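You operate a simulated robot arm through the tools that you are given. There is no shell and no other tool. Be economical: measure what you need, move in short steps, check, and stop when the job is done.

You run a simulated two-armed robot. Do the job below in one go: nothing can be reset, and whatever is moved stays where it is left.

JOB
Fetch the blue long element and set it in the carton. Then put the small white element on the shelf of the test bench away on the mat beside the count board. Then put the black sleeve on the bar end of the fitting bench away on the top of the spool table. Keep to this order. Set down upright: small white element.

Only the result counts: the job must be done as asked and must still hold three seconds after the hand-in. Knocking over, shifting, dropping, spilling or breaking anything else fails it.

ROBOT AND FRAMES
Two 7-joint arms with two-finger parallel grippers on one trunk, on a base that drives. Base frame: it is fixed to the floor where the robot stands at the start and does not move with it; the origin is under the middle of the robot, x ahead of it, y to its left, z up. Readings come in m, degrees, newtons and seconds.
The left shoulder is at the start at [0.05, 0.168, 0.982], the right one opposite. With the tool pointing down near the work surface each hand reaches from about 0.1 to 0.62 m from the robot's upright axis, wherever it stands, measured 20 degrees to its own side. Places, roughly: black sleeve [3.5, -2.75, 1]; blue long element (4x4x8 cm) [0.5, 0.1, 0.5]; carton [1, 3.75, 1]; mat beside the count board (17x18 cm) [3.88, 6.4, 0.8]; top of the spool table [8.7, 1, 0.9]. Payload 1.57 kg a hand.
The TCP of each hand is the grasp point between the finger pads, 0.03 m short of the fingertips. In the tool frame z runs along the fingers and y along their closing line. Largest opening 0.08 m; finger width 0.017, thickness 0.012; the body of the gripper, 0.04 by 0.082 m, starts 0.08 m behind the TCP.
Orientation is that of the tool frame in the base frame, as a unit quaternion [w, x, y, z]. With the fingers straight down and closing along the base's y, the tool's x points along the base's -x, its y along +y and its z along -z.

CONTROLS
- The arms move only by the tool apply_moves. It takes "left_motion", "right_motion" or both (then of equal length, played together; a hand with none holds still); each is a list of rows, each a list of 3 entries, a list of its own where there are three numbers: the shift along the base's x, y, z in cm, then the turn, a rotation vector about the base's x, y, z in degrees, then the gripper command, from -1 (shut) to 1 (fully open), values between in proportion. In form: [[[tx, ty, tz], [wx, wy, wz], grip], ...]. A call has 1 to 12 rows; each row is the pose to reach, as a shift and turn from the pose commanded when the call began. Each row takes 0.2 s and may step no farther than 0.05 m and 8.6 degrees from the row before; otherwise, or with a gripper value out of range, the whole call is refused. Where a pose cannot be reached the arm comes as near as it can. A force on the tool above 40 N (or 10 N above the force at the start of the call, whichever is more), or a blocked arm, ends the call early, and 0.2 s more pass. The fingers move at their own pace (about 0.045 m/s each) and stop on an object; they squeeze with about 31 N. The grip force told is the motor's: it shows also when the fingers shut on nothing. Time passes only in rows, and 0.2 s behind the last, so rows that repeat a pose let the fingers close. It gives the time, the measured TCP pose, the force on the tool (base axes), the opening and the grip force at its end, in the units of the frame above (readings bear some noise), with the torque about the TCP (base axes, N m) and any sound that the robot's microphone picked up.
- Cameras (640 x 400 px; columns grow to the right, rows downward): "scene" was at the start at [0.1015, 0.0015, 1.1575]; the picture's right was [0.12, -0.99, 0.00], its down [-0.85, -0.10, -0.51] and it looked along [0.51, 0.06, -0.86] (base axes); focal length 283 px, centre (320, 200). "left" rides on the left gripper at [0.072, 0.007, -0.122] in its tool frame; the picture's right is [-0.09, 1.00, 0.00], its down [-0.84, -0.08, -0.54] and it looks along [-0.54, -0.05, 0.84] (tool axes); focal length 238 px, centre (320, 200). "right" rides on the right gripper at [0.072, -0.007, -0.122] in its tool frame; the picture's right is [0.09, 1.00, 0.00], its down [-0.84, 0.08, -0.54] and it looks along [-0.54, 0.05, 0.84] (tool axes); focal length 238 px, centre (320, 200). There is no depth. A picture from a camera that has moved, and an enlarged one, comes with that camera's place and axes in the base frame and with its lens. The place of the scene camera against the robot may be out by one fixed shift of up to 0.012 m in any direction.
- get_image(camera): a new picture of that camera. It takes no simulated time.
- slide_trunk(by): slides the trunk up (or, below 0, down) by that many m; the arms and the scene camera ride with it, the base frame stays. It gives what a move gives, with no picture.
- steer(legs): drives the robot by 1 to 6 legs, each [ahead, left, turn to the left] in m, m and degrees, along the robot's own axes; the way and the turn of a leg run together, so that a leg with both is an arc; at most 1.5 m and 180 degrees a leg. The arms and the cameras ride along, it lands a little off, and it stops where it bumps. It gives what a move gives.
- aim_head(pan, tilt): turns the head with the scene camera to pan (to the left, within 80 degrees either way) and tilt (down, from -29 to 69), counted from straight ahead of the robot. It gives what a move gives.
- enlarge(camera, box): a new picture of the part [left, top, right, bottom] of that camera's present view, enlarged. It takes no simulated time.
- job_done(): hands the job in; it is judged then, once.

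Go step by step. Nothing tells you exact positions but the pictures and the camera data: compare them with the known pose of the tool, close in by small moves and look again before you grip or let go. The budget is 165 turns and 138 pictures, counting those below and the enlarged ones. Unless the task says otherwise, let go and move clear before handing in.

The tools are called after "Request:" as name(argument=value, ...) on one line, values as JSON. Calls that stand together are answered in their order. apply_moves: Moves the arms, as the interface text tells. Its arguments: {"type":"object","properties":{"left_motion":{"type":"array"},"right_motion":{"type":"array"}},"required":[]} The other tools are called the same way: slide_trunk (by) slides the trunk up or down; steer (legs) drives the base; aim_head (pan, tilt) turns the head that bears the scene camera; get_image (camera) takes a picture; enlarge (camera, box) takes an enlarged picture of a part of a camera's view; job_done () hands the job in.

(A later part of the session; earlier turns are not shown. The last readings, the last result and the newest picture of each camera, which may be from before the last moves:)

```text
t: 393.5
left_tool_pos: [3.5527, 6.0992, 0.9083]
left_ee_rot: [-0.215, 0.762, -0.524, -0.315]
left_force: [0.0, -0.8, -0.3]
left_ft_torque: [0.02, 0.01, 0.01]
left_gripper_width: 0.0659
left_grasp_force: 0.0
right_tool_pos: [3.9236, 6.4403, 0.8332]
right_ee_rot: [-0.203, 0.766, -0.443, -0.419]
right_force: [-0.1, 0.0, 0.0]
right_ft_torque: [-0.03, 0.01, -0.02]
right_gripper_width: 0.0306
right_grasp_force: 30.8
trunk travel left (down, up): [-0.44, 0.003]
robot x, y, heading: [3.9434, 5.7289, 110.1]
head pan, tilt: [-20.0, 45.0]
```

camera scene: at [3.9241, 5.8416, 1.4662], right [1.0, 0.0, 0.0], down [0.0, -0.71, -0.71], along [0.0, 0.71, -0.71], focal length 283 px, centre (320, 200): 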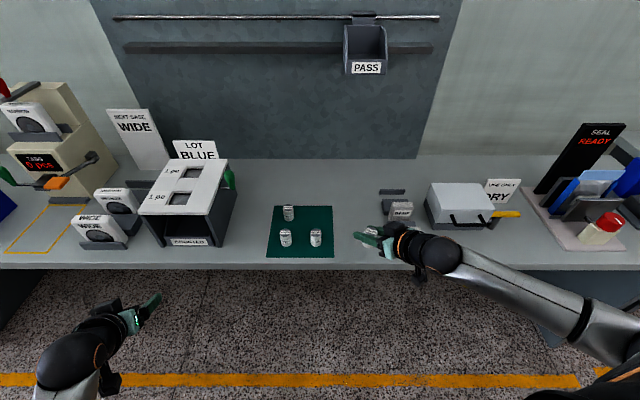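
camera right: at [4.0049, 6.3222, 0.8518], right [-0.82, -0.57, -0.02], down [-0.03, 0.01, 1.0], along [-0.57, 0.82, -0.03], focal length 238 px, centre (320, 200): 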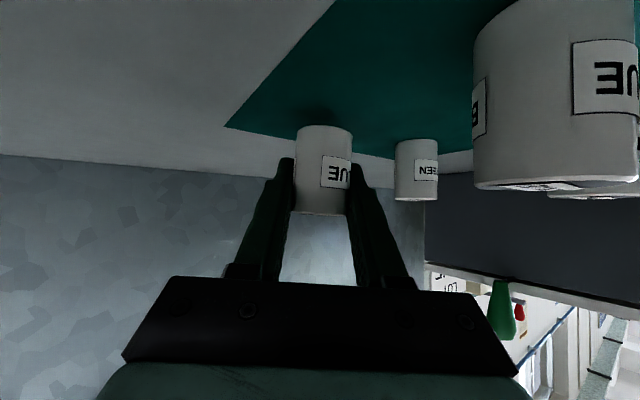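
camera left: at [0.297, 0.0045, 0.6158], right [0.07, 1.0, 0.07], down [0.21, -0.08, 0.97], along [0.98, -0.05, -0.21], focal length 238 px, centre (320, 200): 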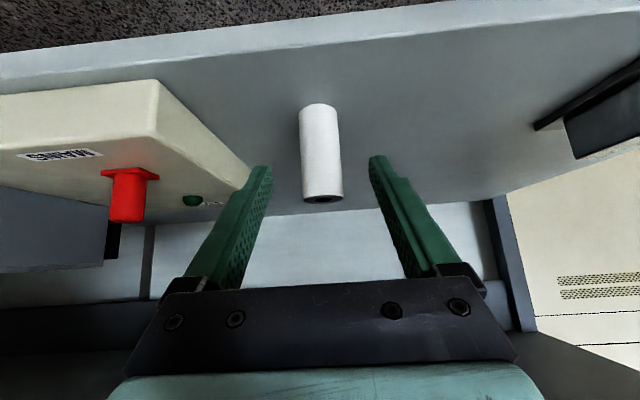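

Request:
apply_moves(right_motion=[[[0, 0, -0.3], [0, 0, 0], -1], [[0, 0, -0.6], [0, 0, 0], -1]])

Request:
get_image(camera="right")

```text
t: 394.1
left_tool_pos: [3.5517, 6.0991, 0.91]
left_ee_rot: [-0.217, 0.761, -0.524, -0.316]
left_force: [0.5, 0.1, 0.1]
left_ft_torque: [-0.02, 0.0, -0.01]
left_gripper_width: 0.066
left_grasp_force: 0.1
right_tool_pos: [3.9228, 6.4408, 0.8322]
right_ee_rot: [-0.206, 0.764, -0.442, -0.422]
right_force: [4.4, -2.7, 17.9]
right_ft_torque: [-0.08, -0.4, -0.04]
right_gripper_width: 0.0305
right_grasp_force: 31.1
trunk travel left (down, up): [-0.44, 0.003]
robot x, y, heading: [3.9445, 5.7274, 110.2]
head pan, tilt: [-20.0, 45.0]
```

```text
53 pictures are left
camera right: at [4.0043, 6.3234, 0.8403], right [-0.82, -0.57, -0.02], down [-0.03, 0.01, 1.0], along [-0.57, 0.82, -0.02], focal length 238 px, centre (320, 200)
```

right: 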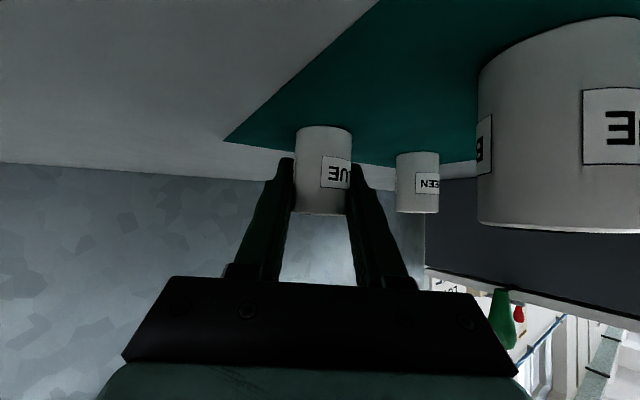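

Contact. Ease off the push, open, and check.

Request:
apply_moves(right_motion=[[[0, 0, 0.4], [0, 0, 0], -1], [[0, 0, 0.4], [0, 0, 0], -0.1], [[0, 0, 0.4], [0, 0, 0], 0.2], [[0, 0, 0.4], [0, 0, 0], 0.35], [[0, 0, 0.4], [0, 0, 0], 0.35]])

Request:
get_image(camera="right")

```text
t: 395.3
left_tool_pos: [3.5528, 6.0991, 0.9084]
left_ee_rot: [-0.216, 0.761, -0.524, -0.315]
left_force: [0.4, 0.1, -0.2]
left_ft_torque: [0.0, 0.01, 0.01]
left_gripper_width: 0.0661
left_grasp_force: 0.0
right_tool_pos: [3.9229, 6.4396, 0.8311]
right_ee_rot: [-0.203, 0.766, -0.443, -0.419]
right_force: [0.5, -0.2, -0.4]
right_ft_torque: [0.01, 0.02, -0.02]
right_gripper_width: 0.054
right_grasp_force: 0.1
trunk travel left (down, up): [-0.44, 0.003]
robot x, y, heading: [3.9455, 5.7246, 110.0]
head pan, tilt: [-20.0, 45.0]
```

```text
52 pictures are left
camera right: at [4.0042, 6.3223, 0.8397], right [-0.82, -0.57, -0.02], down [-0.03, 0.01, 1.0], along [-0.57, 0.82, -0.03], focal length 238 px, centre (320, 200)
```

right: 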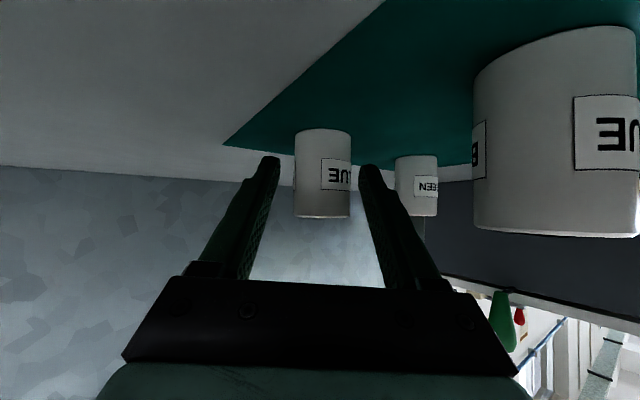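

Standing upright and free. Withdraw backward and up along the tool axis.

Request:
apply_moves(right_motion=[[[1.4, -2, 1.7], [0, 0, 0], 0.35], [[3, -4.3, 3.6], [0, 0, 0], 0.35], [[5, -7.2, 6], [0, 0, 0], 0.35], [[7, -10.2, 8.5], [0, 0, 0], 0.35], [[9, -13.5, 9], [0, 0, 0], 0.35], [[11, -16.5, 9], [0, 0, 0], 0.35]])

Request:
enlarge(camera="scene", box=[250, 150, 410, 280])

```text
t: 396.7
left_tool_pos: [3.553, 6.0994, 0.9082]
left_ee_rot: [-0.216, 0.761, -0.524, -0.315]
left_force: [-0.2, -0.2, 0.7]
left_ft_torque: [-0.01, 0.0, -0.01]
left_gripper_width: 0.066
left_grasp_force: 0.0
right_tool_pos: [4.0332, 6.2735, 0.9226]
right_ee_rot: [-0.205, 0.766, -0.443, -0.418]
right_force: [0.3, 0.0, 0.5]
right_ft_torque: [-0.01, -0.02, -0.01]
right_gripper_width: 0.0541
right_grasp_force: 0.0
trunk travel left (down, up): [-0.44, 0.003]
robot x, y, heading: [3.9414, 5.7305, 110.2]
head pan, tilt: [-20.0, 45.0]
```

```text
3.08 times, centred on (330, 215) of scene
camera zoom: at [3.9244, 5.841, 1.4663], right [1.0, 0.0, 0.0], down [0.0, -0.71, -0.71], along [0.0, 0.71, -0.71], focal length 872 px, centre (289, 154)
```

zoom: 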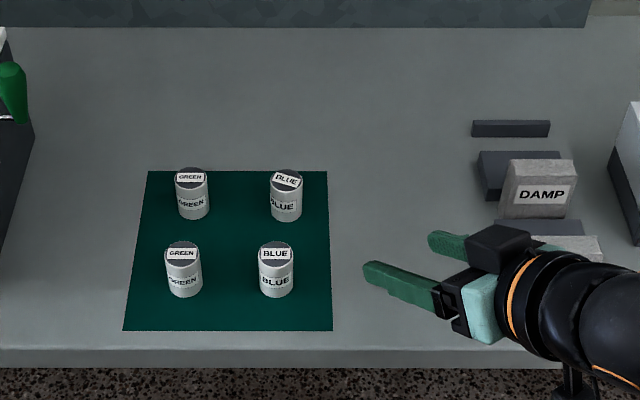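

Four elements now stand on the mat. I back out through the passage and look toward the fitting bench.

Request:
steer(legs=[[-0.35, 0, 0], [0, 0, -20], [0, -0.36, 0], [-1.4, 0, 0], [-1.3, 0, 0]])

Request:
steer(legs=[[0, 0, -180]])

Request:
aim_head(pan=0, tilt=15)

Request:
get_image(camera="scene")

```text
t: 416.1
left_tool_pos: [4.2091, 3.1449, 0.9085]
left_ee_rot: [-0.264, 0.666, -0.641, -0.275]
left_force: [0.2, -0.7, 0.1]
left_ft_torque: [-0.01, -0.01, -0.01]
left_gripper_width: 0.0658
left_grasp_force: 0.0
right_tool_pos: [4.7198, 3.1582, 0.9207]
right_ee_rot: [-0.268, 0.685, -0.56, -0.381]
right_force: [0.9, 0.0, 0.3]
right_ft_torque: [0.01, 0.04, -0.03]
right_gripper_width: 0.0539
right_grasp_force: 0.1
trunk travel left (down, up): [-0.44, 0.003]
robot x, y, heading: [4.4624, 2.6736, 91.6]
head pan, tilt: [-20.0, 45.0]
```

```text
t: 423.9
left_tool_pos: [4.7092, 2.1939, 0.9095]
left_ee_rot: [0.275, 0.643, 0.664, -0.264]
left_force: [0.3, 0.4, -0.2]
left_ft_torque: [0.01, -0.02, 0.02]
left_gripper_width: 0.0659
left_grasp_force: 0.1
right_tool_pos: [4.1981, 2.1862, 0.922]
right_ee_rot: [0.38, 0.563, 0.682, -0.27]
right_force: [0.0, -0.2, 0.1]
right_ft_torque: [-0.03, -0.01, 0.02]
right_gripper_width: 0.054
right_grasp_force: 0.0
trunk travel left (down, up): [-0.44, 0.003]
robot x, y, heading: [4.4595, 2.6689, -88.9]
head pan, tilt: [-20.0, 45.0]
```

```text
t: 424.9
left_tool_pos: [4.7095, 2.195, 0.9084]
left_ee_rot: [0.275, 0.643, 0.664, -0.265]
left_force: [-0.2, 0.3, 0.8]
left_ft_torque: [-0.02, 0.0, 0.02]
left_gripper_width: 0.0659
left_grasp_force: 0.0
right_tool_pos: [4.1989, 2.1857, 0.9212]
right_ee_rot: [0.38, 0.563, 0.682, -0.27]
right_force: [-0.2, 0.4, 0.2]
right_ft_torque: [-0.02, -0.01, 0.02]
right_gripper_width: 0.054
right_grasp_force: 0.0
trunk travel left (down, up): [-0.44, 0.003]
robot x, y, heading: [4.4614, 2.672, -88.8]
head pan, tilt: [0.0, 15.0]
```

```text
50 pictures are left
camera scene: at [4.4573, 2.5308, 1.5129], right [-1.0, -0.02, 0.0], down [0.0, 0.26, -0.97], along [0.02, -0.97, -0.26], focal length 283 px, centre (320, 200)
```

scene: 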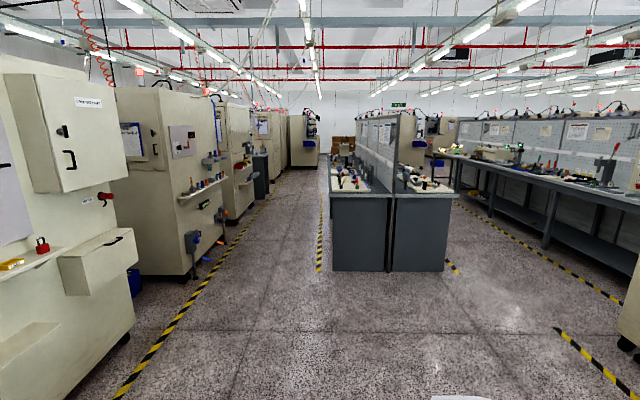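

The fitting bench should be the right-hand side of the central island (front facing -x, near x≈3.1). I drive into the aisle at x≈2.4 and down toward y≈-2, then look.

Request:
steer(legs=[[0, -1.05, 0], [0, -1.0, -1.1], [1.4, 0, 0], [1.4, 0, 0], [1.2, 0, 0]])

Request:
aim_head(pan=50, tilt=25)

Request:
get_image(camera="scene")

```text
t: 444.6
left_tool_pos: [2.6574, 2.0175, 0.909]
left_ee_rot: [0.276, 0.64, 0.667, -0.264]
left_force: [1.0, -0.7, 0.8]
left_ft_torque: [0.0, 0.04, -0.02]
left_gripper_width: 0.0661
left_grasp_force: 0.1
right_tool_pos: [2.1479, 2.0094, 0.9215]
right_ee_rot: [0.377, 0.561, 0.687, -0.266]
right_force: [0.9, 10.4, 7.5]
right_ft_torque: [-0.13, 0.19, -0.3]
right_gripper_width: 0.0521
right_grasp_force: 0.0
trunk travel left (down, up): [-0.44, 0.003]
robot x, y, heading: [2.4059, 2.4951, -88.7]
head pan, tilt: [0.0, 15.0]
stopped in leg 3: the force on the tool passed its limit at 140 N (the readings are from after the stop); the commanded pose is now the measured one
```

```text
t: 445.8
left_tool_pos: [2.6586, 2.0172, 0.9101]
left_ee_rot: [0.276, 0.64, 0.666, -0.264]
left_force: [0.1, 0.2, 0.7]
left_ft_torque: [0.02, -0.02, -0.01]
left_gripper_width: 0.0659
left_grasp_force: 0.0
right_tool_pos: [2.1467, 2.0077, 0.921]
right_ee_rot: [0.376, 0.563, 0.686, -0.266]
right_force: [-0.6, 13.8, 5.9]
right_ft_torque: [-0.07, 0.18, -0.39]
right_gripper_width: 0.0519
right_grasp_force: 0.0
trunk travel left (down, up): [-0.44, 0.003]
robot x, y, heading: [2.4046, 2.4887, -88.7]
head pan, tilt: [50.0, 25.0]
```

```text
49 pictures are left
camera scene: at [2.4748, 2.3894, 1.4969], right [-0.62, -0.78, 0.0], down [-0.33, 0.26, -0.91], along [0.71, -0.57, -0.42], focal length 283 px, centre (320, 200)
```

scene: 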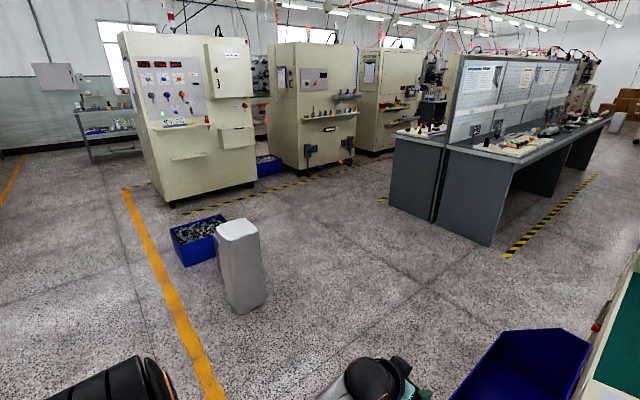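

The right hand touched the big cabinet on the right. I back off at once and look at what lies ahead.

Request:
steer(legs=[[-0.2, 0, 0]])

Request:
aim_head(pan=-15, tilt=35)

Request:
get_image(camera="scene")

```text
t: 447.4
left_tool_pos: [2.6545, 2.2167, 0.9084]
left_ee_rot: [0.277, 0.639, 0.667, -0.263]
left_force: [-0.4, 0.7, 0.3]
left_ft_torque: [0.01, 0.01, 0.01]
left_gripper_width: 0.0661
left_grasp_force: 0.0
right_tool_pos: [2.1422, 2.2071, 0.9203]
right_ee_rot: [0.377, 0.562, 0.686, -0.267]
right_force: [-0.5, 0.6, 0.0]
right_ft_torque: [-0.01, -0.01, -0.01]
right_gripper_width: 0.0538
right_grasp_force: 0.0
trunk travel left (down, up): [-0.44, 0.003]
robot x, y, heading: [2.4023, 2.6939, -88.3]
head pan, tilt: [50.0, 25.0]
```

```text
t: 448.8
left_tool_pos: [2.6533, 2.2166, 0.9096]
left_ee_rot: [0.276, 0.64, 0.667, -0.263]
left_force: [0.7, -0.2, -0.2]
left_ft_torque: [0.01, 0.01, 0.01]
left_gripper_width: 0.0659
left_grasp_force: 0.0
right_tool_pos: [2.1422, 2.2081, 0.9207]
right_ee_rot: [0.376, 0.563, 0.686, -0.266]
right_force: [0.0, 0.5, -0.3]
right_ft_torque: [0.01, 0.0, -0.01]
right_gripper_width: 0.0544
right_grasp_force: 0.0
trunk travel left (down, up): [-0.44, 0.003]
robot x, y, heading: [2.4006, 2.695, -88.5]
head pan, tilt: [-15.0, 35.0]
```

```text
48 pictures are left
camera scene: at [2.3768, 2.56, 1.481], right [-0.97, 0.23, 0.0], down [0.13, 0.56, -0.82], along [-0.19, -0.8, -0.57], focal length 283 px, centre (320, 200)
```

scene: 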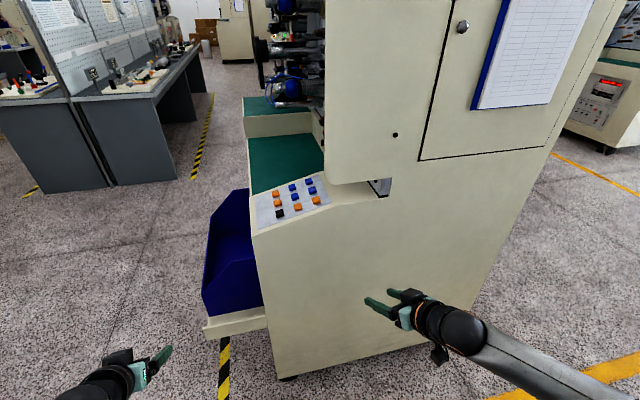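

It is a winding machine with a blue bin to x≈2.76 (looks undisturbed). I go around it: strafe left to x≈3.25, pass between it and the white bin, then into the aisle.

Request:
steer(legs=[[0, 0.85, -1.5], [1.0, 0, 0], [1.0, 0, 0]])

Request:
aim_head(pan=-30, tilt=25)

Request:
get_image(camera="scene")

```text
t: 466.2
left_tool_pos: [3.4912, 0.2203, 0.9086]
left_ee_rot: [0.271, 0.653, 0.655, -0.268]
left_force: [-0.4, 0.2, 0.0]
left_ft_torque: [0.03, -0.01, 0.01]
left_gripper_width: 0.0659
left_grasp_force: 0.0
right_tool_pos: [2.9794, 0.2287, 0.921]
right_ee_rot: [0.371, 0.574, 0.678, -0.271]
right_force: [-0.5, -0.7, -0.1]
right_ft_torque: [-0.02, 0.01, 0.04]
right_gripper_width: 0.0541
right_grasp_force: 0.1
trunk travel left (down, up): [-0.44, 0.003]
robot x, y, heading: [3.2533, 0.7029, -90.4]
head pan, tilt: [-15.0, 35.0]
```

```text
t: 467.0
left_tool_pos: [3.492, 0.2203, 0.9082]
left_ee_rot: [0.271, 0.652, 0.656, -0.267]
left_force: [0.1, -0.6, -0.1]
left_ft_torque: [-0.02, -0.01, 0.0]
left_gripper_width: 0.0659
left_grasp_force: 0.0
right_tool_pos: [2.9786, 0.2295, 0.9217]
right_ee_rot: [0.372, 0.574, 0.677, -0.272]
right_force: [-0.1, 0.8, -0.2]
right_ft_torque: [-0.01, 0.03, -0.02]
right_gripper_width: 0.0541
right_grasp_force: 0.0
trunk travel left (down, up): [-0.44, 0.003]
robot x, y, heading: [3.2561, 0.7022, -90.3]
head pan, tilt: [-30.0, 25.0]
```

```text
47 pictures are left
camera scene: at [3.2034, 0.5779, 1.4967], right [-0.86, 0.51, 0.0], down [0.21, 0.36, -0.91], along [-0.46, -0.78, -0.42], focal length 283 px, centre (320, 200)
```

scene: 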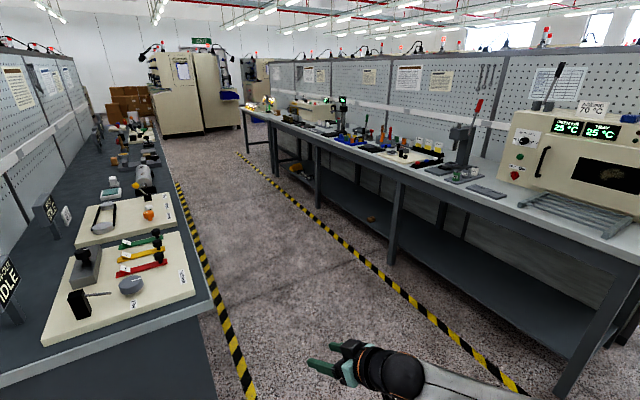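

I check the machine's near side on my right before strafing into the aisle.

Request:
aim_head(pan=-80, tilt=50)

Request:
get_image(camera="scene")

```text
t: 468.2
left_tool_pos: [3.4917, 0.2199, 0.9089]
left_ee_rot: [0.271, 0.652, 0.656, -0.267]
left_force: [-0.3, 0.7, -0.4]
left_ft_torque: [-0.02, -0.03, 0.01]
left_gripper_width: 0.066
left_grasp_force: 0.0
right_tool_pos: [2.9797, 0.2277, 0.9208]
right_ee_rot: [0.372, 0.573, 0.677, -0.272]
right_force: [0.1, -0.7, -0.2]
right_ft_torque: [-0.04, -0.03, -0.05]
right_gripper_width: 0.054
right_grasp_force: 0.0
trunk travel left (down, up): [-0.44, 0.003]
robot x, y, heading: [3.2551, 0.7069, -90.6]
head pan, tilt: [-80.0, 50.0]
```

```text
46 pictures are left
camera scene: at [3.1742, 0.6446, 1.4593], right [-0.17, 0.99, 0.0], down [0.76, 0.13, -0.64], along [-0.63, -0.11, -0.77], focal length 283 px, centre (320, 200)
```

scene: 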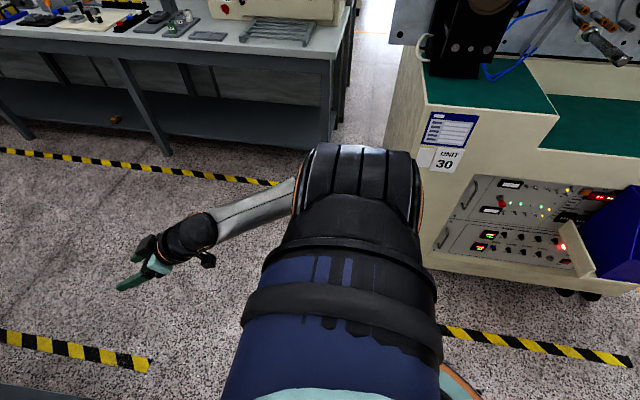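

The machine's near face is at about y≈0.95. I go diagonally into the aisle and down to y≈-2.2.

Request:
steer(legs=[[0.25, -0.58, 0.5], [0.2, -0.12, 0], [1.3, 0, 0], [1.1, 0, 0]])

Request:
aim_head(pan=50, tilt=25)

Request:
get_image(camera="scene")

```text
t: 486.7
left_tool_pos: [2.7602, -2.6608, 0.9094]
left_ee_rot: [0.269, 0.657, 0.651, -0.269]
left_force: [-0.9, 0.3, -0.2]
left_ft_torque: [0.0, 0.02, -0.04]
left_gripper_width: 0.0661
left_grasp_force: 0.0
right_tool_pos: [2.248, -2.645, 0.92]
right_ee_rot: [0.369, 0.58, 0.672, -0.275]
right_force: [-0.2, 0.4, 0.1]
right_ft_torque: [0.0, -0.03, 0.01]
right_gripper_width: 0.0537
right_grasp_force: 0.0
trunk travel left (down, up): [-0.44, 0.003]
robot x, y, heading: [2.5314, -2.1746, -91.6]
head pan, tilt: [-80.0, 50.0]
```

```text
t: 488.8
left_tool_pos: [2.7613, -2.6595, 0.9086]
left_ee_rot: [0.269, 0.656, 0.651, -0.269]
left_force: [0.5, 0.0, -1.2]
left_ft_torque: [-0.02, 0.01, 0.01]
left_gripper_width: 0.0661
left_grasp_force: 0.0
right_tool_pos: [2.2476, -2.6458, 0.9197]
right_ee_rot: [0.37, 0.579, 0.673, -0.275]
right_force: [-1.1, 0.4, 0.3]
right_ft_torque: [0.01, 0.02, -0.01]
right_gripper_width: 0.054
right_grasp_force: 0.0
trunk travel left (down, up): [-0.44, 0.003]
robot x, y, heading: [2.5321, -2.1729, -91.2]
head pan, tilt: [50.0, 25.0]
```

```text
45 pictures are left
camera scene: at [2.5946, -2.2812, 1.4967], right [-0.66, -0.75, 0.0], down [-0.32, 0.28, -0.91], along [0.68, -0.6, -0.42], focal length 283 px, centre (320, 200)
```

scene: 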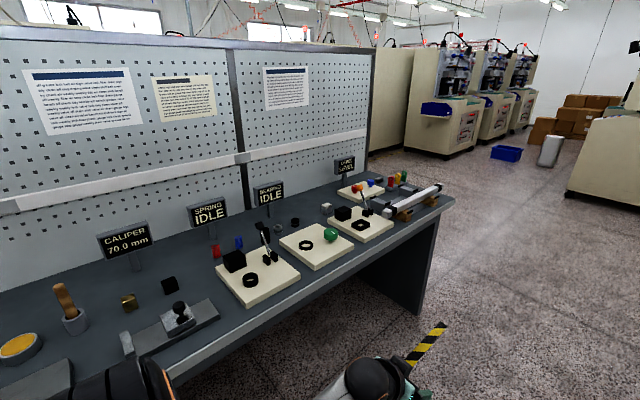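

The fitting bench is on my left. Zoom to find the black sleeve on a bar end around (3.5, -2.75).

Request:
enlarge(camera="scene", box=[180, 150, 340, 310])

Request:
enlarge(camera="scene", box=[310, 140, 470, 260])

```text
2.50 times, centred on (260, 230) of scene
camera zoom: at [2.5946, -2.2812, 1.4967], right [-0.66, -0.75, 0.0], down [-0.32, 0.28, -0.91], along [0.68, -0.6, -0.42], focal length 708 px, centre (470, 125)
```

zoom: 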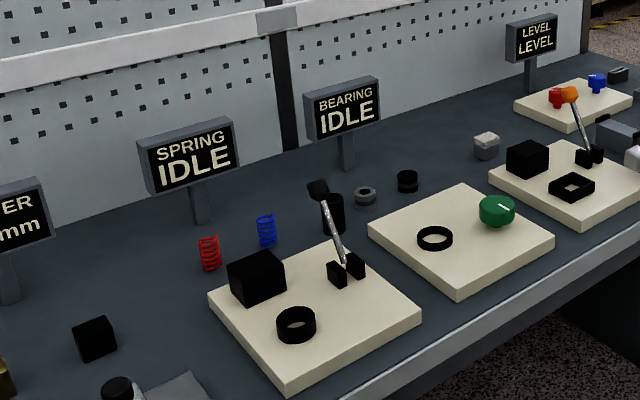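

```text
3.33 times, centred on (390, 200) of scene
camera zoom: at [2.5946, -2.2812, 1.4967], right [-0.66, -0.75, 0.0], down [-0.32, 0.28, -0.91], along [0.68, -0.6, -0.42], focal length 944 px, centre (87, 200)
```

zoom: 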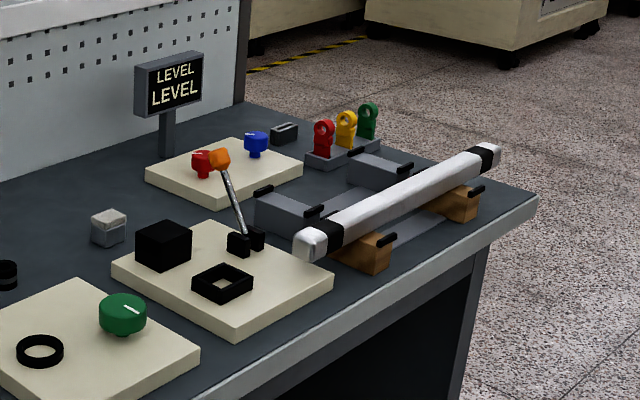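

A black tube stands behind the lever block near (3.46, -2.75), matching the given place. I move level with it, face the bench, and look closely.

Request:
steer(legs=[[0.5, 0.06, 0], [0, 0, 91.2]])

Request:
aim_head(pan=0, tilt=35)

Request:
get_image(camera="scene")

```text
t: 495.6
left_tool_pos: [3.0622, -2.429, 0.9098]
left_ee_rot: [0.381, -0.015, 0.925, 0.007]
left_force: [-0.4, -0.6, -0.2]
left_ft_torque: [-0.02, 0.0, -0.03]
left_gripper_width: 0.0659
left_grasp_force: 0.1
right_tool_pos: [3.067, -2.9413, 0.9193]
right_ee_rot: [0.453, -0.085, 0.884, 0.077]
right_force: [-0.3, -0.7, -0.2]
right_ft_torque: [0.03, 0.0, -0.01]
right_gripper_width: 0.054
right_grasp_force: 0.1
trunk travel left (down, up): [-0.44, 0.003]
robot x, y, heading: [2.5886, -2.6772, 1.2]
head pan, tilt: [50.0, 25.0]
```

```text
t: 496.8
left_tool_pos: [3.0611, -2.4293, 0.909]
left_ee_rot: [0.381, -0.016, 0.924, 0.007]
left_force: [0.2, 0.3, -0.1]
left_ft_torque: [-0.01, 0.02, 0.01]
left_gripper_width: 0.0657
left_grasp_force: 0.1
right_tool_pos: [3.0666, -2.9414, 0.9186]
right_ee_rot: [0.455, -0.086, 0.883, 0.077]
right_force: [-0.1, -0.1, 0.7]
right_ft_torque: [0.0, -0.02, 0.04]
right_gripper_width: 0.054
right_grasp_force: 0.1
trunk travel left (down, up): [-0.44, 0.003]
robot x, y, heading: [2.5848, -2.6771, 0.8]
head pan, tilt: [0.0, 35.0]
```

```text
42 pictures are left
camera scene: at [2.707, -2.6826, 1.481], right [0.02, -1.0, 0.0], down [-0.57, -0.01, -0.82], along [0.82, 0.02, -0.57], focal length 283 px, centre (320, 200)
```

scene: 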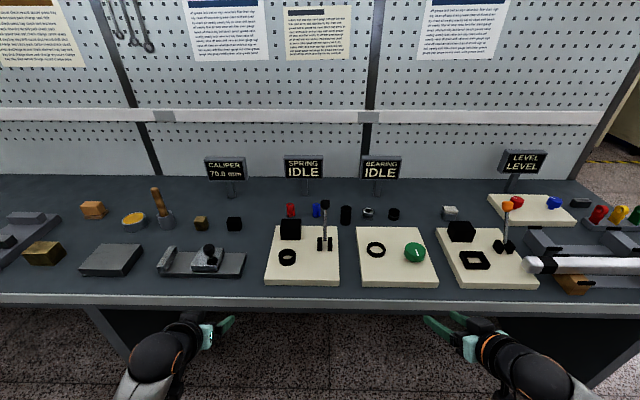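

Request:
enlarge(camera="scene", box=[270, 185, 430, 285])

Request:
enlarge(camera="scene", box=[430, 180, 640, 300])

```text
4.00 times, centred on (350, 235) of scene
camera zoom: at [2.707, -2.6826, 1.481], right [0.02, -1.0, 0.0], down [-0.57, -0.01, -0.82], along [0.82, 0.02, -0.57], focal length 1133 px, centre (200, 60)
```

zoom: 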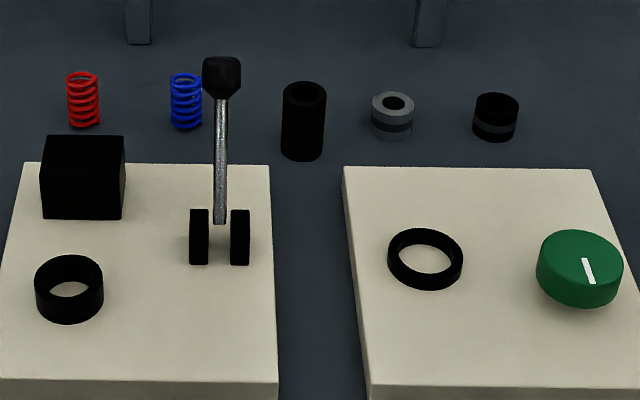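

```text
3.05 times, centred on (535, 240) of scene
camera zoom: at [2.707, -2.6826, 1.481], right [0.02, -1.0, 0.0], down [-0.57, -0.01, -0.82], along [0.82, 0.02, -0.57], focal length 863 px, centre (-335, 78)
```

zoom: 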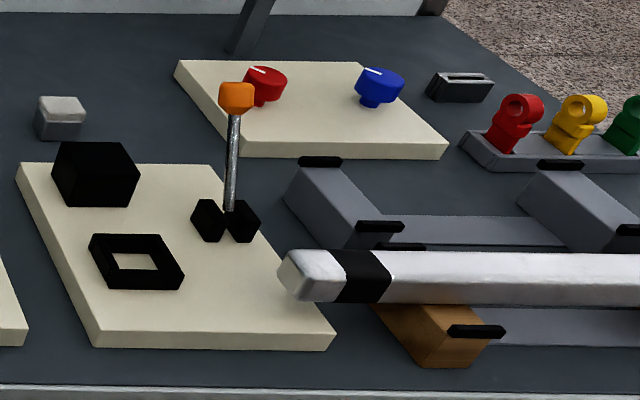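

The black sleeve is the open tube at ≈(3.445, -2.748), base z≈0.872, top ≈0.935 (this bench end has the bar). I raise both hands clear of the bench items, then bring the base closer.

Request:
apply_moves(left_motion=[[[1, 0, 4], [0, 0, 0], 0.6], [[3, 0, 8], [0, 0, 0], 0.6], [[5, 0, 12], [0, 0, 0], 0.6], [[6, 0, 16], [0, 0, 0], 0.6], [[7, 0, 19], [0, 0, 0], 0.6], [[7, 0, 19], [0, 0, 0], 0.6]], right_motion=[[[1, 0, 2], [0, 0, 0], 0.5], [[2, 0, 4], [0, 0, 0], 0.5], [[3, 0, 6], [0, 0, 0], 0.5], [[4, 0, 8], [0, 0, 0], 0.5], [[4, 0, 8], [0, 0, 0], 0.5], [[4, 0, 8], [0, 0, 0], 0.5]])

```text
t: 498.2
left_tool_pos: [3.1324, -2.4309, 1.0994]
left_ee_rot: [0.381, -0.016, 0.924, 0.008]
left_force: [-0.2, 0.1, -0.1]
left_ft_torque: [0.01, -0.01, 0.0]
left_gripper_width: 0.0638
left_grasp_force: 0.2
right_tool_pos: [3.1064, -2.9416, 1.0012]
right_ee_rot: [0.455, -0.085, 0.883, 0.076]
right_force: [0.5, 0.0, 1.0]
right_ft_torque: [-0.01, 0.0, -0.03]
right_gripper_width: 0.0601
right_grasp_force: 0.1
trunk travel left (down, up): [-0.44, 0.003]
robot x, y, heading: [2.5876, -2.6754, 1.1]
head pan, tilt: [0.0, 35.0]
```

Both hands are high. Bring the base to about (2.78, -2.535).

Request:
steer(legs=[[0.19, 0.14, -0.5]])

Request:
get_image(camera="right")

Request:
get_image(camera="scene")

```text
t: 500.1
left_tool_pos: [3.3205, -2.2952, 1.099]
left_ee_rot: [0.382, -0.011, 0.924, 0.007]
left_force: [-0.7, 0.3, 0.0]
left_ft_torque: [-0.03, -0.05, -0.01]
left_gripper_width: 0.0638
left_grasp_force: 0.1
right_tool_pos: [3.2897, -2.8058, 0.9992]
right_ee_rot: [0.454, -0.081, 0.884, 0.074]
right_force: [-0.8, 0.1, 0.1]
right_ft_torque: [-0.03, 0.07, -0.01]
right_gripper_width: 0.0602
right_grasp_force: 0.1
trunk travel left (down, up): [-0.44, 0.003]
robot x, y, heading: [2.7723, -2.5357, 0.6]
head pan, tilt: [0.0, 35.0]
```

```text
39 pictures are left
camera right: at [3.1548, -2.8435, 1.0102], right [-0.26, 0.96, -0.02], down [0.04, 0.03, 1.0], along [0.96, 0.26, -0.04], focal length 238 px, centre (320, 200)
```

right: 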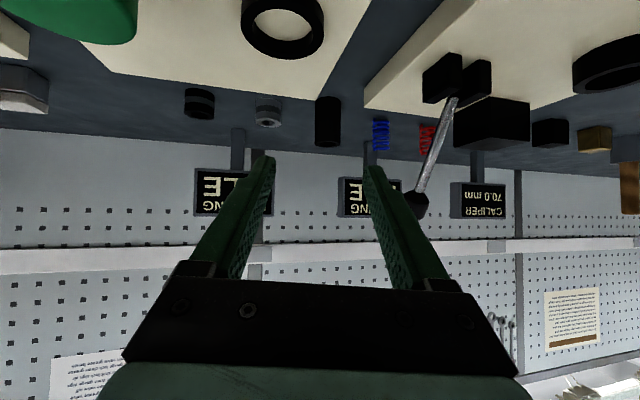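

```text
38 pictures are left
camera scene: at [2.894, -2.5431, 1.4809], right [0.01, -1.0, 0.0], down [-0.57, -0.01, -0.82], along [0.82, 0.01, -0.57], focal length 283 px, centre (320, 200)
```

scene: 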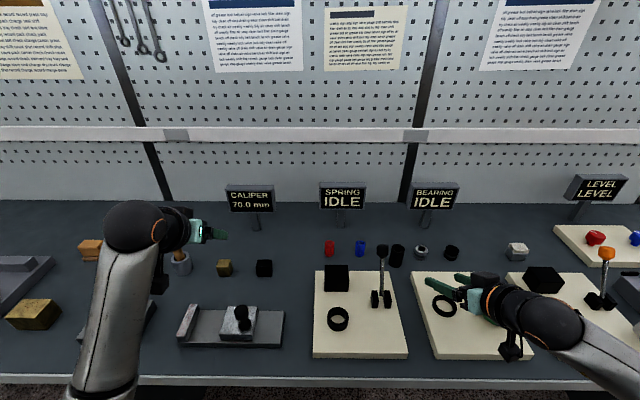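

The sleeve is nearly dead ahead (≈3.452, -2.752), with the lever well to the side. Advance and descend half way.

Request:
apply_moves(right_motion=[[[2.5, 1, -1], [0, 0, 0], 0.6], [[5, 2, -2.2], [0, 0, 0], 0.6], [[7.5, 2.8, -3.6], [0, 0, 0], 0.6], [[10, 3.5, -5], [0, 0, 0], 0.6]])

Request:
get_image(camera="right")

```text
t: 501.1
left_tool_pos: [3.3203, -2.2952, 1.0991]
left_ee_rot: [0.381, -0.011, 0.924, 0.006]
left_force: [1.3, 0.0, -0.1]
left_ft_torque: [0.01, -0.01, 0.05]
left_gripper_width: 0.0641
left_grasp_force: 0.1
right_tool_pos: [3.3925, -2.7692, 0.9492]
right_ee_rot: [0.454, -0.081, 0.884, 0.074]
right_force: [0.2, 0.0, 0.1]
right_ft_torque: [-0.04, 0.01, 0.05]
right_gripper_width: 0.0639
right_grasp_force: 0.0
trunk travel left (down, up): [-0.44, 0.003]
robot x, y, heading: [2.772, -2.5386, 0.9]
head pan, tilt: [0.0, 35.0]
```

```text
37 pictures are left
camera right: at [3.2558, -2.8082, 0.9597], right [-0.26, 0.96, -0.02], down [0.03, 0.03, 1.0], along [0.96, 0.26, -0.04], focal length 238 px, centre (320, 200)
```

right: 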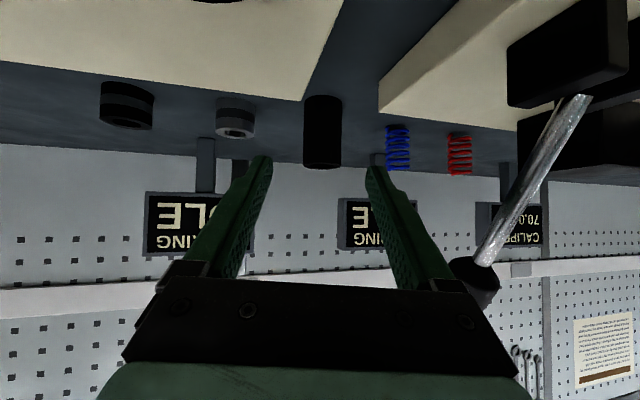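

Aligned. Advance the remaining 7.5 cm and close.

Request:
apply_moves(right_motion=[[[1.8, 0.5, -1.1], [0, 0, 0], 0.6], [[3.6, 1, -2.2], [0, 0, 0], 0.6], [[5.4, 1.5, -3.3], [0, 0, 0], 0.6], [[7.1, 1.9, -4.3], [0, 0, 0], 0.6], [[7.1, 1.9, -4.3], [0, 0, 0], 0.6]])

Request:
get_image(camera="right")

```text
t: 502.3
left_tool_pos: [3.3207, -2.2957, 1.0999]
left_ee_rot: [0.382, -0.011, 0.924, 0.006]
left_force: [0.5, 0.9, -0.3]
left_ft_torque: [0.02, -0.01, -0.03]
left_gripper_width: 0.0644
left_grasp_force: 0.0
right_tool_pos: [3.4595, -2.7517, 0.9062]
right_ee_rot: [0.455, -0.081, 0.884, 0.074]
right_force: [0.9, -0.1, 0.2]
right_ft_torque: [-0.02, 0.02, 0.01]
right_gripper_width: 0.0638
right_grasp_force: 0.2
trunk travel left (down, up): [-0.44, 0.003]
robot x, y, heading: [2.7702, -2.5375, 0.7]
head pan, tilt: [0.0, 35.0]
```

```text
36 pictures are left
camera right: at [3.3251, -2.7902, 0.9176], right [-0.26, 0.96, -0.02], down [0.03, 0.03, 1.0], along [0.96, 0.26, -0.04], focal length 238 px, centre (320, 200)
```

right: 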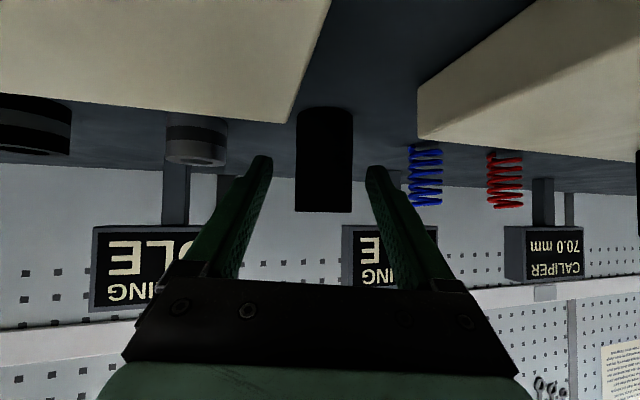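

Advance 0.8 cm more and grip.

Request:
apply_moves(right_motion=[[[0.8, 0.3, -0.3], [0, 0, 0], 0.6], [[0.8, 0.3, -0.3], [0, 0, 0], 0], [[0.8, 0.3, -0.3], [0, 0, 0], -1], [[0.8, 0.3, -0.3], [0, 0, 0], -1], [[0.8, 0.3, -0.3], [0, 0, 0], -1], [[0.8, 0.3, -0.3], [0, 0, 0], -1]])

Request:
get_image(camera="right")

```text
t: 503.7
left_tool_pos: [3.3207, -2.2951, 1.1004]
left_ee_rot: [0.382, -0.01, 0.924, 0.005]
left_force: [0.0, 0.7, -0.3]
left_ft_torque: [0.02, -0.01, 0.01]
left_gripper_width: 0.0638
left_grasp_force: 0.0
right_tool_pos: [3.4691, -2.7504, 0.9049]
right_ee_rot: [0.455, -0.081, 0.884, 0.075]
right_force: [1.7, -0.2, 2.2]
right_ft_torque: [-0.04, -0.01, 0.02]
right_gripper_width: 0.0348
right_grasp_force: 31.1
trunk travel left (down, up): [-0.44, 0.003]
robot x, y, heading: [2.773, -2.5365, 0.6]
head pan, tilt: [0.0, 35.0]
```

```text
35 pictures are left
camera right: at [3.3328, -2.7875, 0.9146], right [-0.26, 0.96, -0.02], down [0.03, 0.03, 1.0], along [0.96, 0.26, -0.04], focal length 238 px, centre (320, 200)
```

right: 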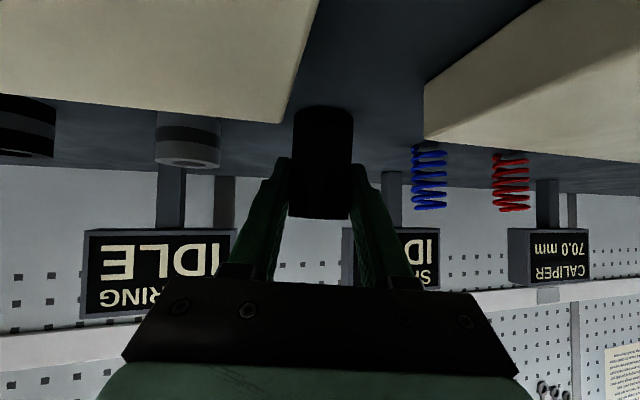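

Gripped (0.035 m). Lift and retreat by the reverse path, then back the base off.

Request:
apply_moves(right_motion=[[[0, 0, 2], [0, 0, 0], -1], [[0, 0, 5], [0, 0, 0], -1], [[-2, -0.5, 7.5], [0, 0, 0], -1], [[-5, -1.5, 9.5], [0, 0, 0], -1], [[-9, -2.5, 9.8], [0, 0, 0], -1], [[-13, -4, 9.8], [0, 0, 0], -1], [[-17, -5, 9.8], [0, 0, 0], -1]])

Request:
steer(legs=[[-0.2, -0.1, -0.6]])

Request:
get_image(camera="scene")

```text
t: 505.3
left_tool_pos: [3.3207, -2.2942, 1.0999]
left_ee_rot: [0.382, -0.011, 0.924, 0.005]
left_force: [-0.9, 0.4, 0.4]
left_ft_torque: [-0.02, 0.0, -0.03]
left_gripper_width: 0.064
left_grasp_force: 0.0
right_tool_pos: [3.2996, -2.7985, 1.004]
right_ee_rot: [0.455, -0.081, 0.884, 0.074]
right_force: [-0.1, -0.3, 0.2]
right_ft_torque: [0.03, 0.01, 0.01]
right_gripper_width: 0.0348
right_grasp_force: 30.9
trunk travel left (down, up): [-0.44, 0.003]
robot x, y, heading: [2.7692, -2.5402, 0.6]
head pan, tilt: [0.0, 35.0]
```

```text
t: 507.0
left_tool_pos: [3.1271, -2.4007, 1.0999]
left_ee_rot: [0.382, -0.007, 0.924, 0.004]
left_force: [1.1, -1.1, 0.1]
left_ft_torque: [-0.03, 0.01, 0.02]
left_gripper_width: 0.0641
left_grasp_force: 0.1
right_tool_pos: [3.1012, -2.901, 1.0023]
right_ee_rot: [0.455, -0.077, 0.884, 0.072]
right_force: [0.9, 0.3, 0.5]
right_ft_torque: [-0.02, 0.01, -0.03]
right_gripper_width: 0.0344
right_grasp_force: 30.6
trunk travel left (down, up): [-0.44, 0.003]
robot x, y, heading: [2.5757, -2.6346, 0.1]
head pan, tilt: [0.0, 35.0]
```

```text
34 pictures are left
camera scene: at [2.6969, -2.6448, 1.4811], right [0.0, -1.0, 0.0], down [-0.57, 0.0, -0.82], along [0.82, 0.0, -0.57], focal length 283 px, centre (320, 200)
```

scene: 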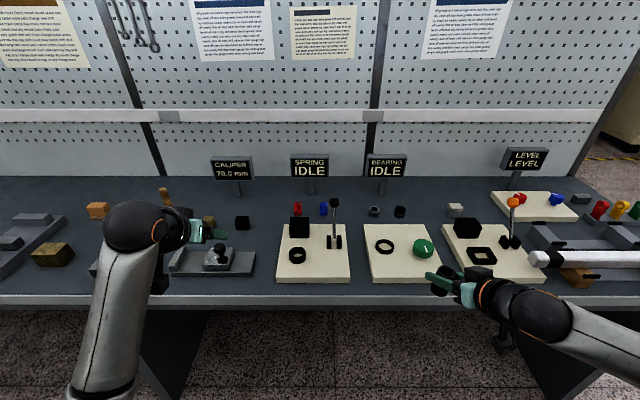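

Bench is undisturbed apart from the taken sleeve. I strafe back up the aisle and out to the open lane at y≈2.65, facing +x.

Request:
steer(legs=[[-0.07, 1.4, 0], [0, 1.4, 0], [0, 0.35, 0], [0.75, 0.1, 0], [0, 1.0, 0], [0, 1.05, 0]])

Request:
aim_head(pan=0, tilt=15)

Request:
get_image(camera="scene")

```text
t: 534.9
left_tool_pos: [2.9682, 0.7923, 1.0993]
left_ee_rot: [0.381, -0.02, 0.924, 0.013]
left_force: [-0.1, -0.1, 0.8]
left_ft_torque: [-0.01, 0.0, 0.0]
left_gripper_width: 0.0641
left_grasp_force: 0.0
right_tool_pos: [2.957, 0.2903, 1.0024]
right_ee_rot: [0.454, -0.088, 0.883, 0.08]
right_force: [-0.3, -0.6, -1.5]
right_ft_torque: [-0.03, 0.02, 0.0]
right_gripper_width: 0.0347
right_grasp_force: 31.6
trunk travel left (down, up): [-0.44, 0.003]
robot x, y, heading: [2.4187, 0.5443, 1.6]
head pan, tilt: [0.0, 35.0]
stopped in leg 3: the robot was blocked; the commanded pose is now the measured one
```

```text
t: 535.8
left_tool_pos: [2.9674, 0.7911, 1.0992]
left_ee_rot: [0.381, -0.018, 0.924, 0.011]
left_force: [0.3, -0.2, 0.5]
left_ft_torque: [-0.02, -0.01, 0.06]
left_gripper_width: 0.0639
left_grasp_force: 0.0
right_tool_pos: [2.9557, 0.2906, 1.0016]
right_ee_rot: [0.453, -0.088, 0.883, 0.081]
right_force: [-0.4, 0.4, -0.3]
right_ft_torque: [0.01, 0.0, -0.02]
right_gripper_width: 0.0348
right_grasp_force: 30.8
trunk travel left (down, up): [-0.44, 0.003]
robot x, y, heading: [2.4202, 0.5471, 1.5]
head pan, tilt: [0.0, 15.0]
```

```text
33 pictures are left
camera scene: at [2.5502, 0.5349, 1.5128], right [0.03, -1.0, 0.0], down [-0.26, 0.0, -0.97], along [0.97, 0.03, -0.26], focal length 283 px, centre (320, 200)
```

scene: 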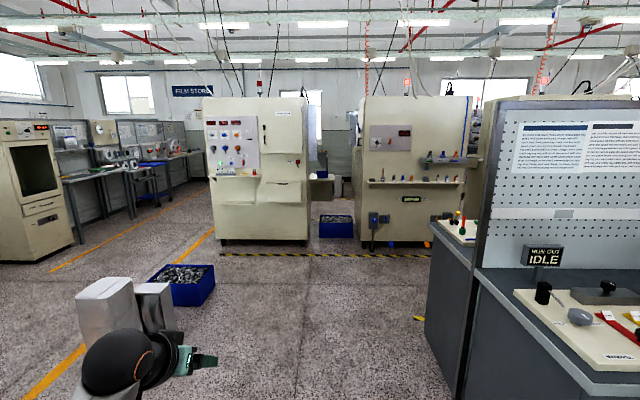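

The base touched the winding machine side; ease off, go forward, then strafe left into the lane at y≈2.75 and drive east past the bins.

Request:
steer(legs=[[0, -0.08, -1.5], [0.83, 0, 0], [0, 1.2, 0], [0, 1.08, 0]])

Request:
get_image(camera="scene")

```text
t: 560.7
left_tool_pos: [3.8146, 2.953, 1.0987]
left_ee_rot: [0.381, 0.006, 0.925, -0.001]
left_force: [-0.5, -0.2, -0.1]
left_ft_torque: [0.0, -0.02, 0.02]
left_gripper_width: 0.064
left_grasp_force: 0.0
right_tool_pos: [3.7745, 2.4522, 1.0034]
right_ee_rot: [0.456, -0.064, 0.885, 0.066]
right_force: [0.0, -0.4, 0.1]
right_ft_torque: [-0.01, 0.0, 0.04]
right_gripper_width: 0.0345
right_grasp_force: 30.5
trunk travel left (down, up): [-0.44, 0.003]
robot x, y, heading: [3.2542, 2.7296, -1.4]
head pan, tilt: [0.0, 15.0]
```

```text
32 pictures are left
camera scene: at [3.384, 2.7201, 1.513], right [-0.03, -1.0, 0.0], down [-0.26, 0.01, -0.97], along [0.97, -0.03, -0.26], focal length 283 px, centre (320, 200)
```

scene: 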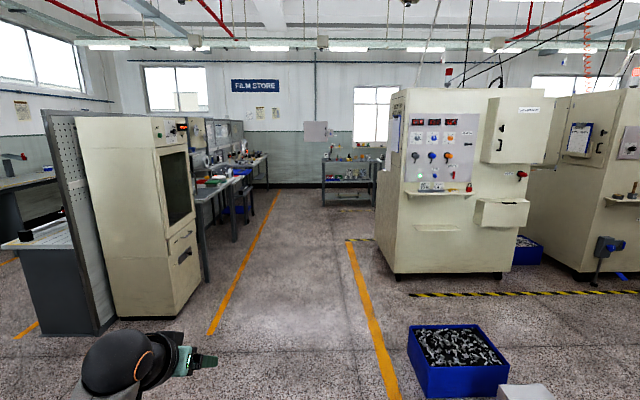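

The lane is clear. Drive ahead to x≈6.9 and look right behind the machine.

Request:
steer(legs=[[1.4, 0.02, 1.4], [1.4, 0, 0], [0.9, 0, 0]])

Request:
aim_head(pan=-40, tilt=20)

Request:
get_image(camera="scene")

```text
t: 578.8
left_tool_pos: [7.5433, 2.9112, 1.099]
left_ee_rot: [0.381, 0.005, 0.924, -0.001]
left_force: [-0.5, 1.2, 0.8]
left_ft_torque: [-0.01, 0.01, 0.01]
left_gripper_width: 0.064
left_grasp_force: 0.0
right_tool_pos: [7.5058, 2.4108, 1.0037]
right_ee_rot: [0.455, -0.066, 0.886, 0.067]
right_force: [0.7, -0.3, -1.0]
right_ft_torque: [0.05, 0.01, -0.02]
right_gripper_width: 0.0345
right_grasp_force: 30.6
trunk travel left (down, up): [-0.44, 0.003]
robot x, y, heading: [6.9864, 2.6879, -1.3]
head pan, tilt: [0.0, 15.0]
```

```text
t: 579.8
left_tool_pos: [7.5442, 2.9107, 1.0985]
left_ee_rot: [0.381, 0.005, 0.924, -0.001]
left_force: [0.5, 0.3, 0.6]
left_ft_torque: [0.01, 0.02, 0.0]
left_gripper_width: 0.064
left_grasp_force: 0.1
right_tool_pos: [7.5058, 2.4094, 1.0038]
right_ee_rot: [0.456, -0.066, 0.885, 0.067]
right_force: [0.2, -0.1, -1.3]
right_ft_torque: [0.04, 0.03, 0.01]
right_gripper_width: 0.0343
right_grasp_force: 30.9
trunk travel left (down, up): [-0.44, 0.003]
robot x, y, heading: [6.9855, 2.6836, -1.5]
head pan, tilt: [-40.0, 20.0]
```

```text
31 pictures are left
camera scene: at [7.09, 2.618, 1.5048], right [-0.66, -0.75, 0.0], down [-0.26, 0.23, -0.94], along [0.71, -0.62, -0.34], focal length 283 px, centre (320, 200)
```

scene: 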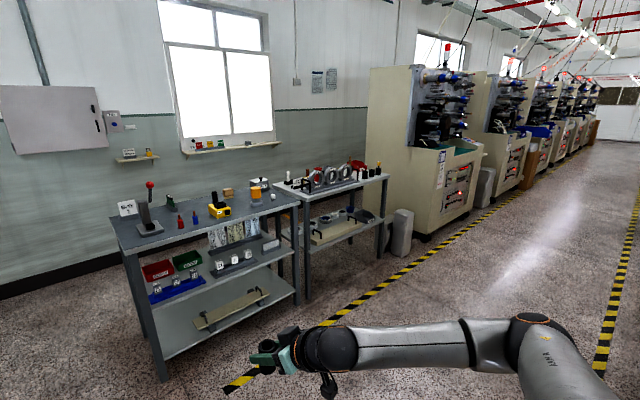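

The second table, with spools at about (8.65, 1.15), is the spool table. Zoom in.

Request:
enlarge(camera="scene", box=[260, 145, 420, 235])

```text
4.00 times, centred on (340, 190) of scene
camera zoom: at [7.09, 2.618, 1.5048], right [-0.66, -0.75, 0.0], down [-0.26, 0.23, -0.94], along [0.71, -0.62, -0.34], focal length 1133 px, centre (240, 240)
```

zoom: 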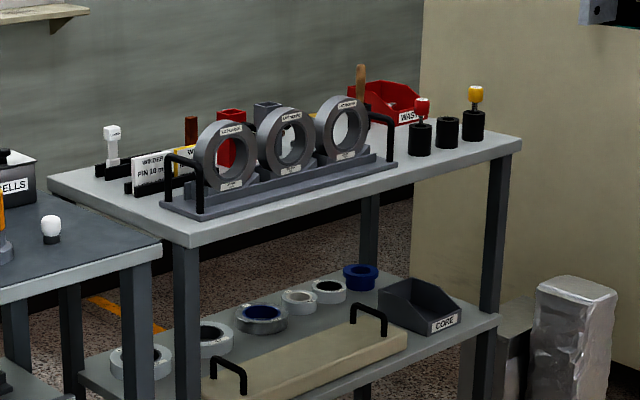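

Free strip appears at the front right of the top, ahead of the black stands. Drive over in front of the table for a closer look.

Request:
steer(legs=[[0.72, 0, 1.4], [0, -1.3, 0], [0, -0.35, 0]])

Request:
aim_head(pan=-10, tilt=35)

Request:
get_image(camera="scene")

```text
t: 598.2
left_tool_pos: [8.2864, 1.2899, 1.0979]
left_ee_rot: [0.381, -0.03, 0.924, 0.013]
left_force: [0.1, -0.1, 0.1]
left_ft_torque: [0.0, 0.02, -0.01]
left_gripper_width: 0.064
left_grasp_force: 0.0
right_tool_pos: [8.2857, 0.7885, 1.0026]
right_ee_rot: [0.454, -0.098, 0.882, 0.084]
right_force: [0.2, 0.4, -0.5]
right_ft_torque: [0.01, 0.01, 0.04]
right_gripper_width: 0.0342
right_grasp_force: 31.3
trunk travel left (down, up): [-0.44, 0.003]
robot x, y, heading: [7.7492, 1.0235, 2.8]
head pan, tilt: [-40.0, 20.0]
```

```text
t: 599.2
left_tool_pos: [8.2866, 1.29, 1.0986]
left_ee_rot: [0.382, -0.029, 0.924, 0.013]
left_force: [0.3, 0.4, 0.5]
left_ft_torque: [-0.01, -0.03, 0.02]
left_gripper_width: 0.0639
left_grasp_force: 0.1
right_tool_pos: [8.2868, 0.7883, 1.0033]
right_ee_rot: [0.453, -0.098, 0.882, 0.083]
right_force: [-0.4, 0.6, -0.6]
right_ft_torque: [0.01, 0.0, -0.03]
right_gripper_width: 0.0343
right_grasp_force: 31.0
trunk travel left (down, up): [-0.44, 0.003]
robot x, y, heading: [7.749, 1.0265, 2.9]
head pan, tilt: [-10.0, 35.0]
```

```text
29 pictures are left
camera scene: at [7.8684, 1.0107, 1.481], right [-0.12, -0.99, 0.0], down [-0.57, 0.07, -0.82], along [0.81, -0.1, -0.57], focal length 283 px, centre (320, 200)
```

scene: 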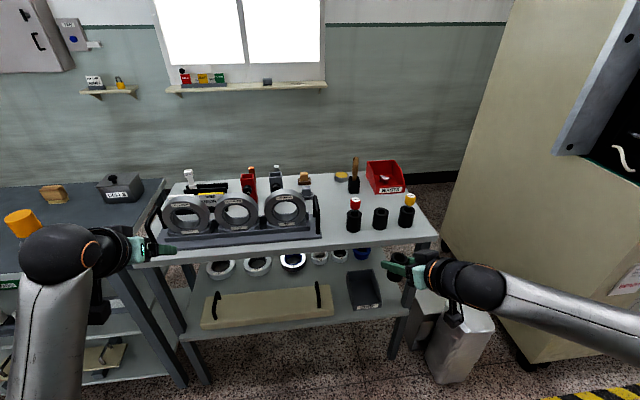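

Request:
enlarge(camera="scene", box=[280, 160, 440, 260])

Request:
get_image(camera="right")

```text
4.00 times, centred on (360, 210) of scene
camera zoom: at [7.8684, 1.0107, 1.481], right [-0.12, -0.99, 0.0], down [-0.57, 0.07, -0.82], along [0.81, -0.1, -0.57], focal length 1133 px, centre (160, 160)
```

zoom: 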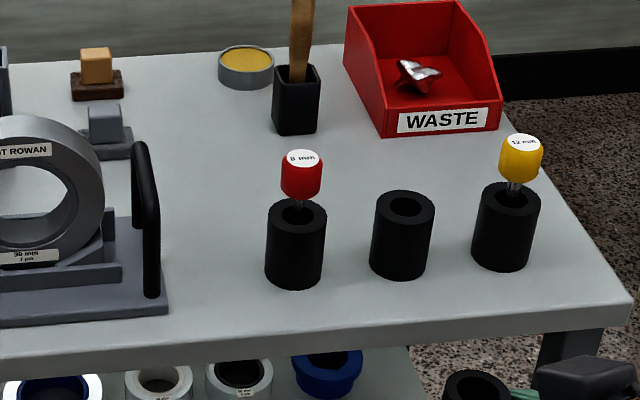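

```text
27 pictures are left
camera right: at [8.1512, 0.7451, 1.0135], right [-0.3, 0.95, -0.02], down [0.03, 0.03, 1.0], along [0.95, 0.3, -0.04], focal length 238 px, centre (320, 200)
```

right: 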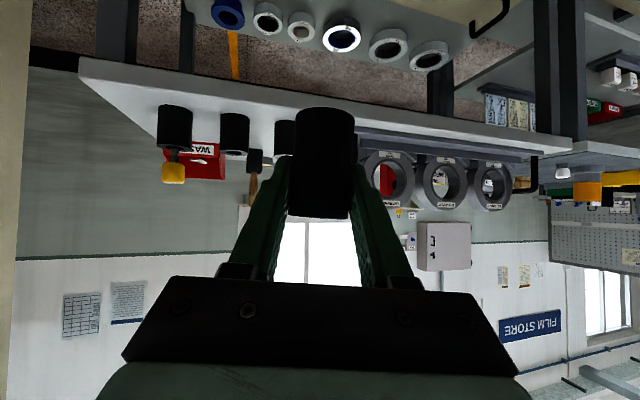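

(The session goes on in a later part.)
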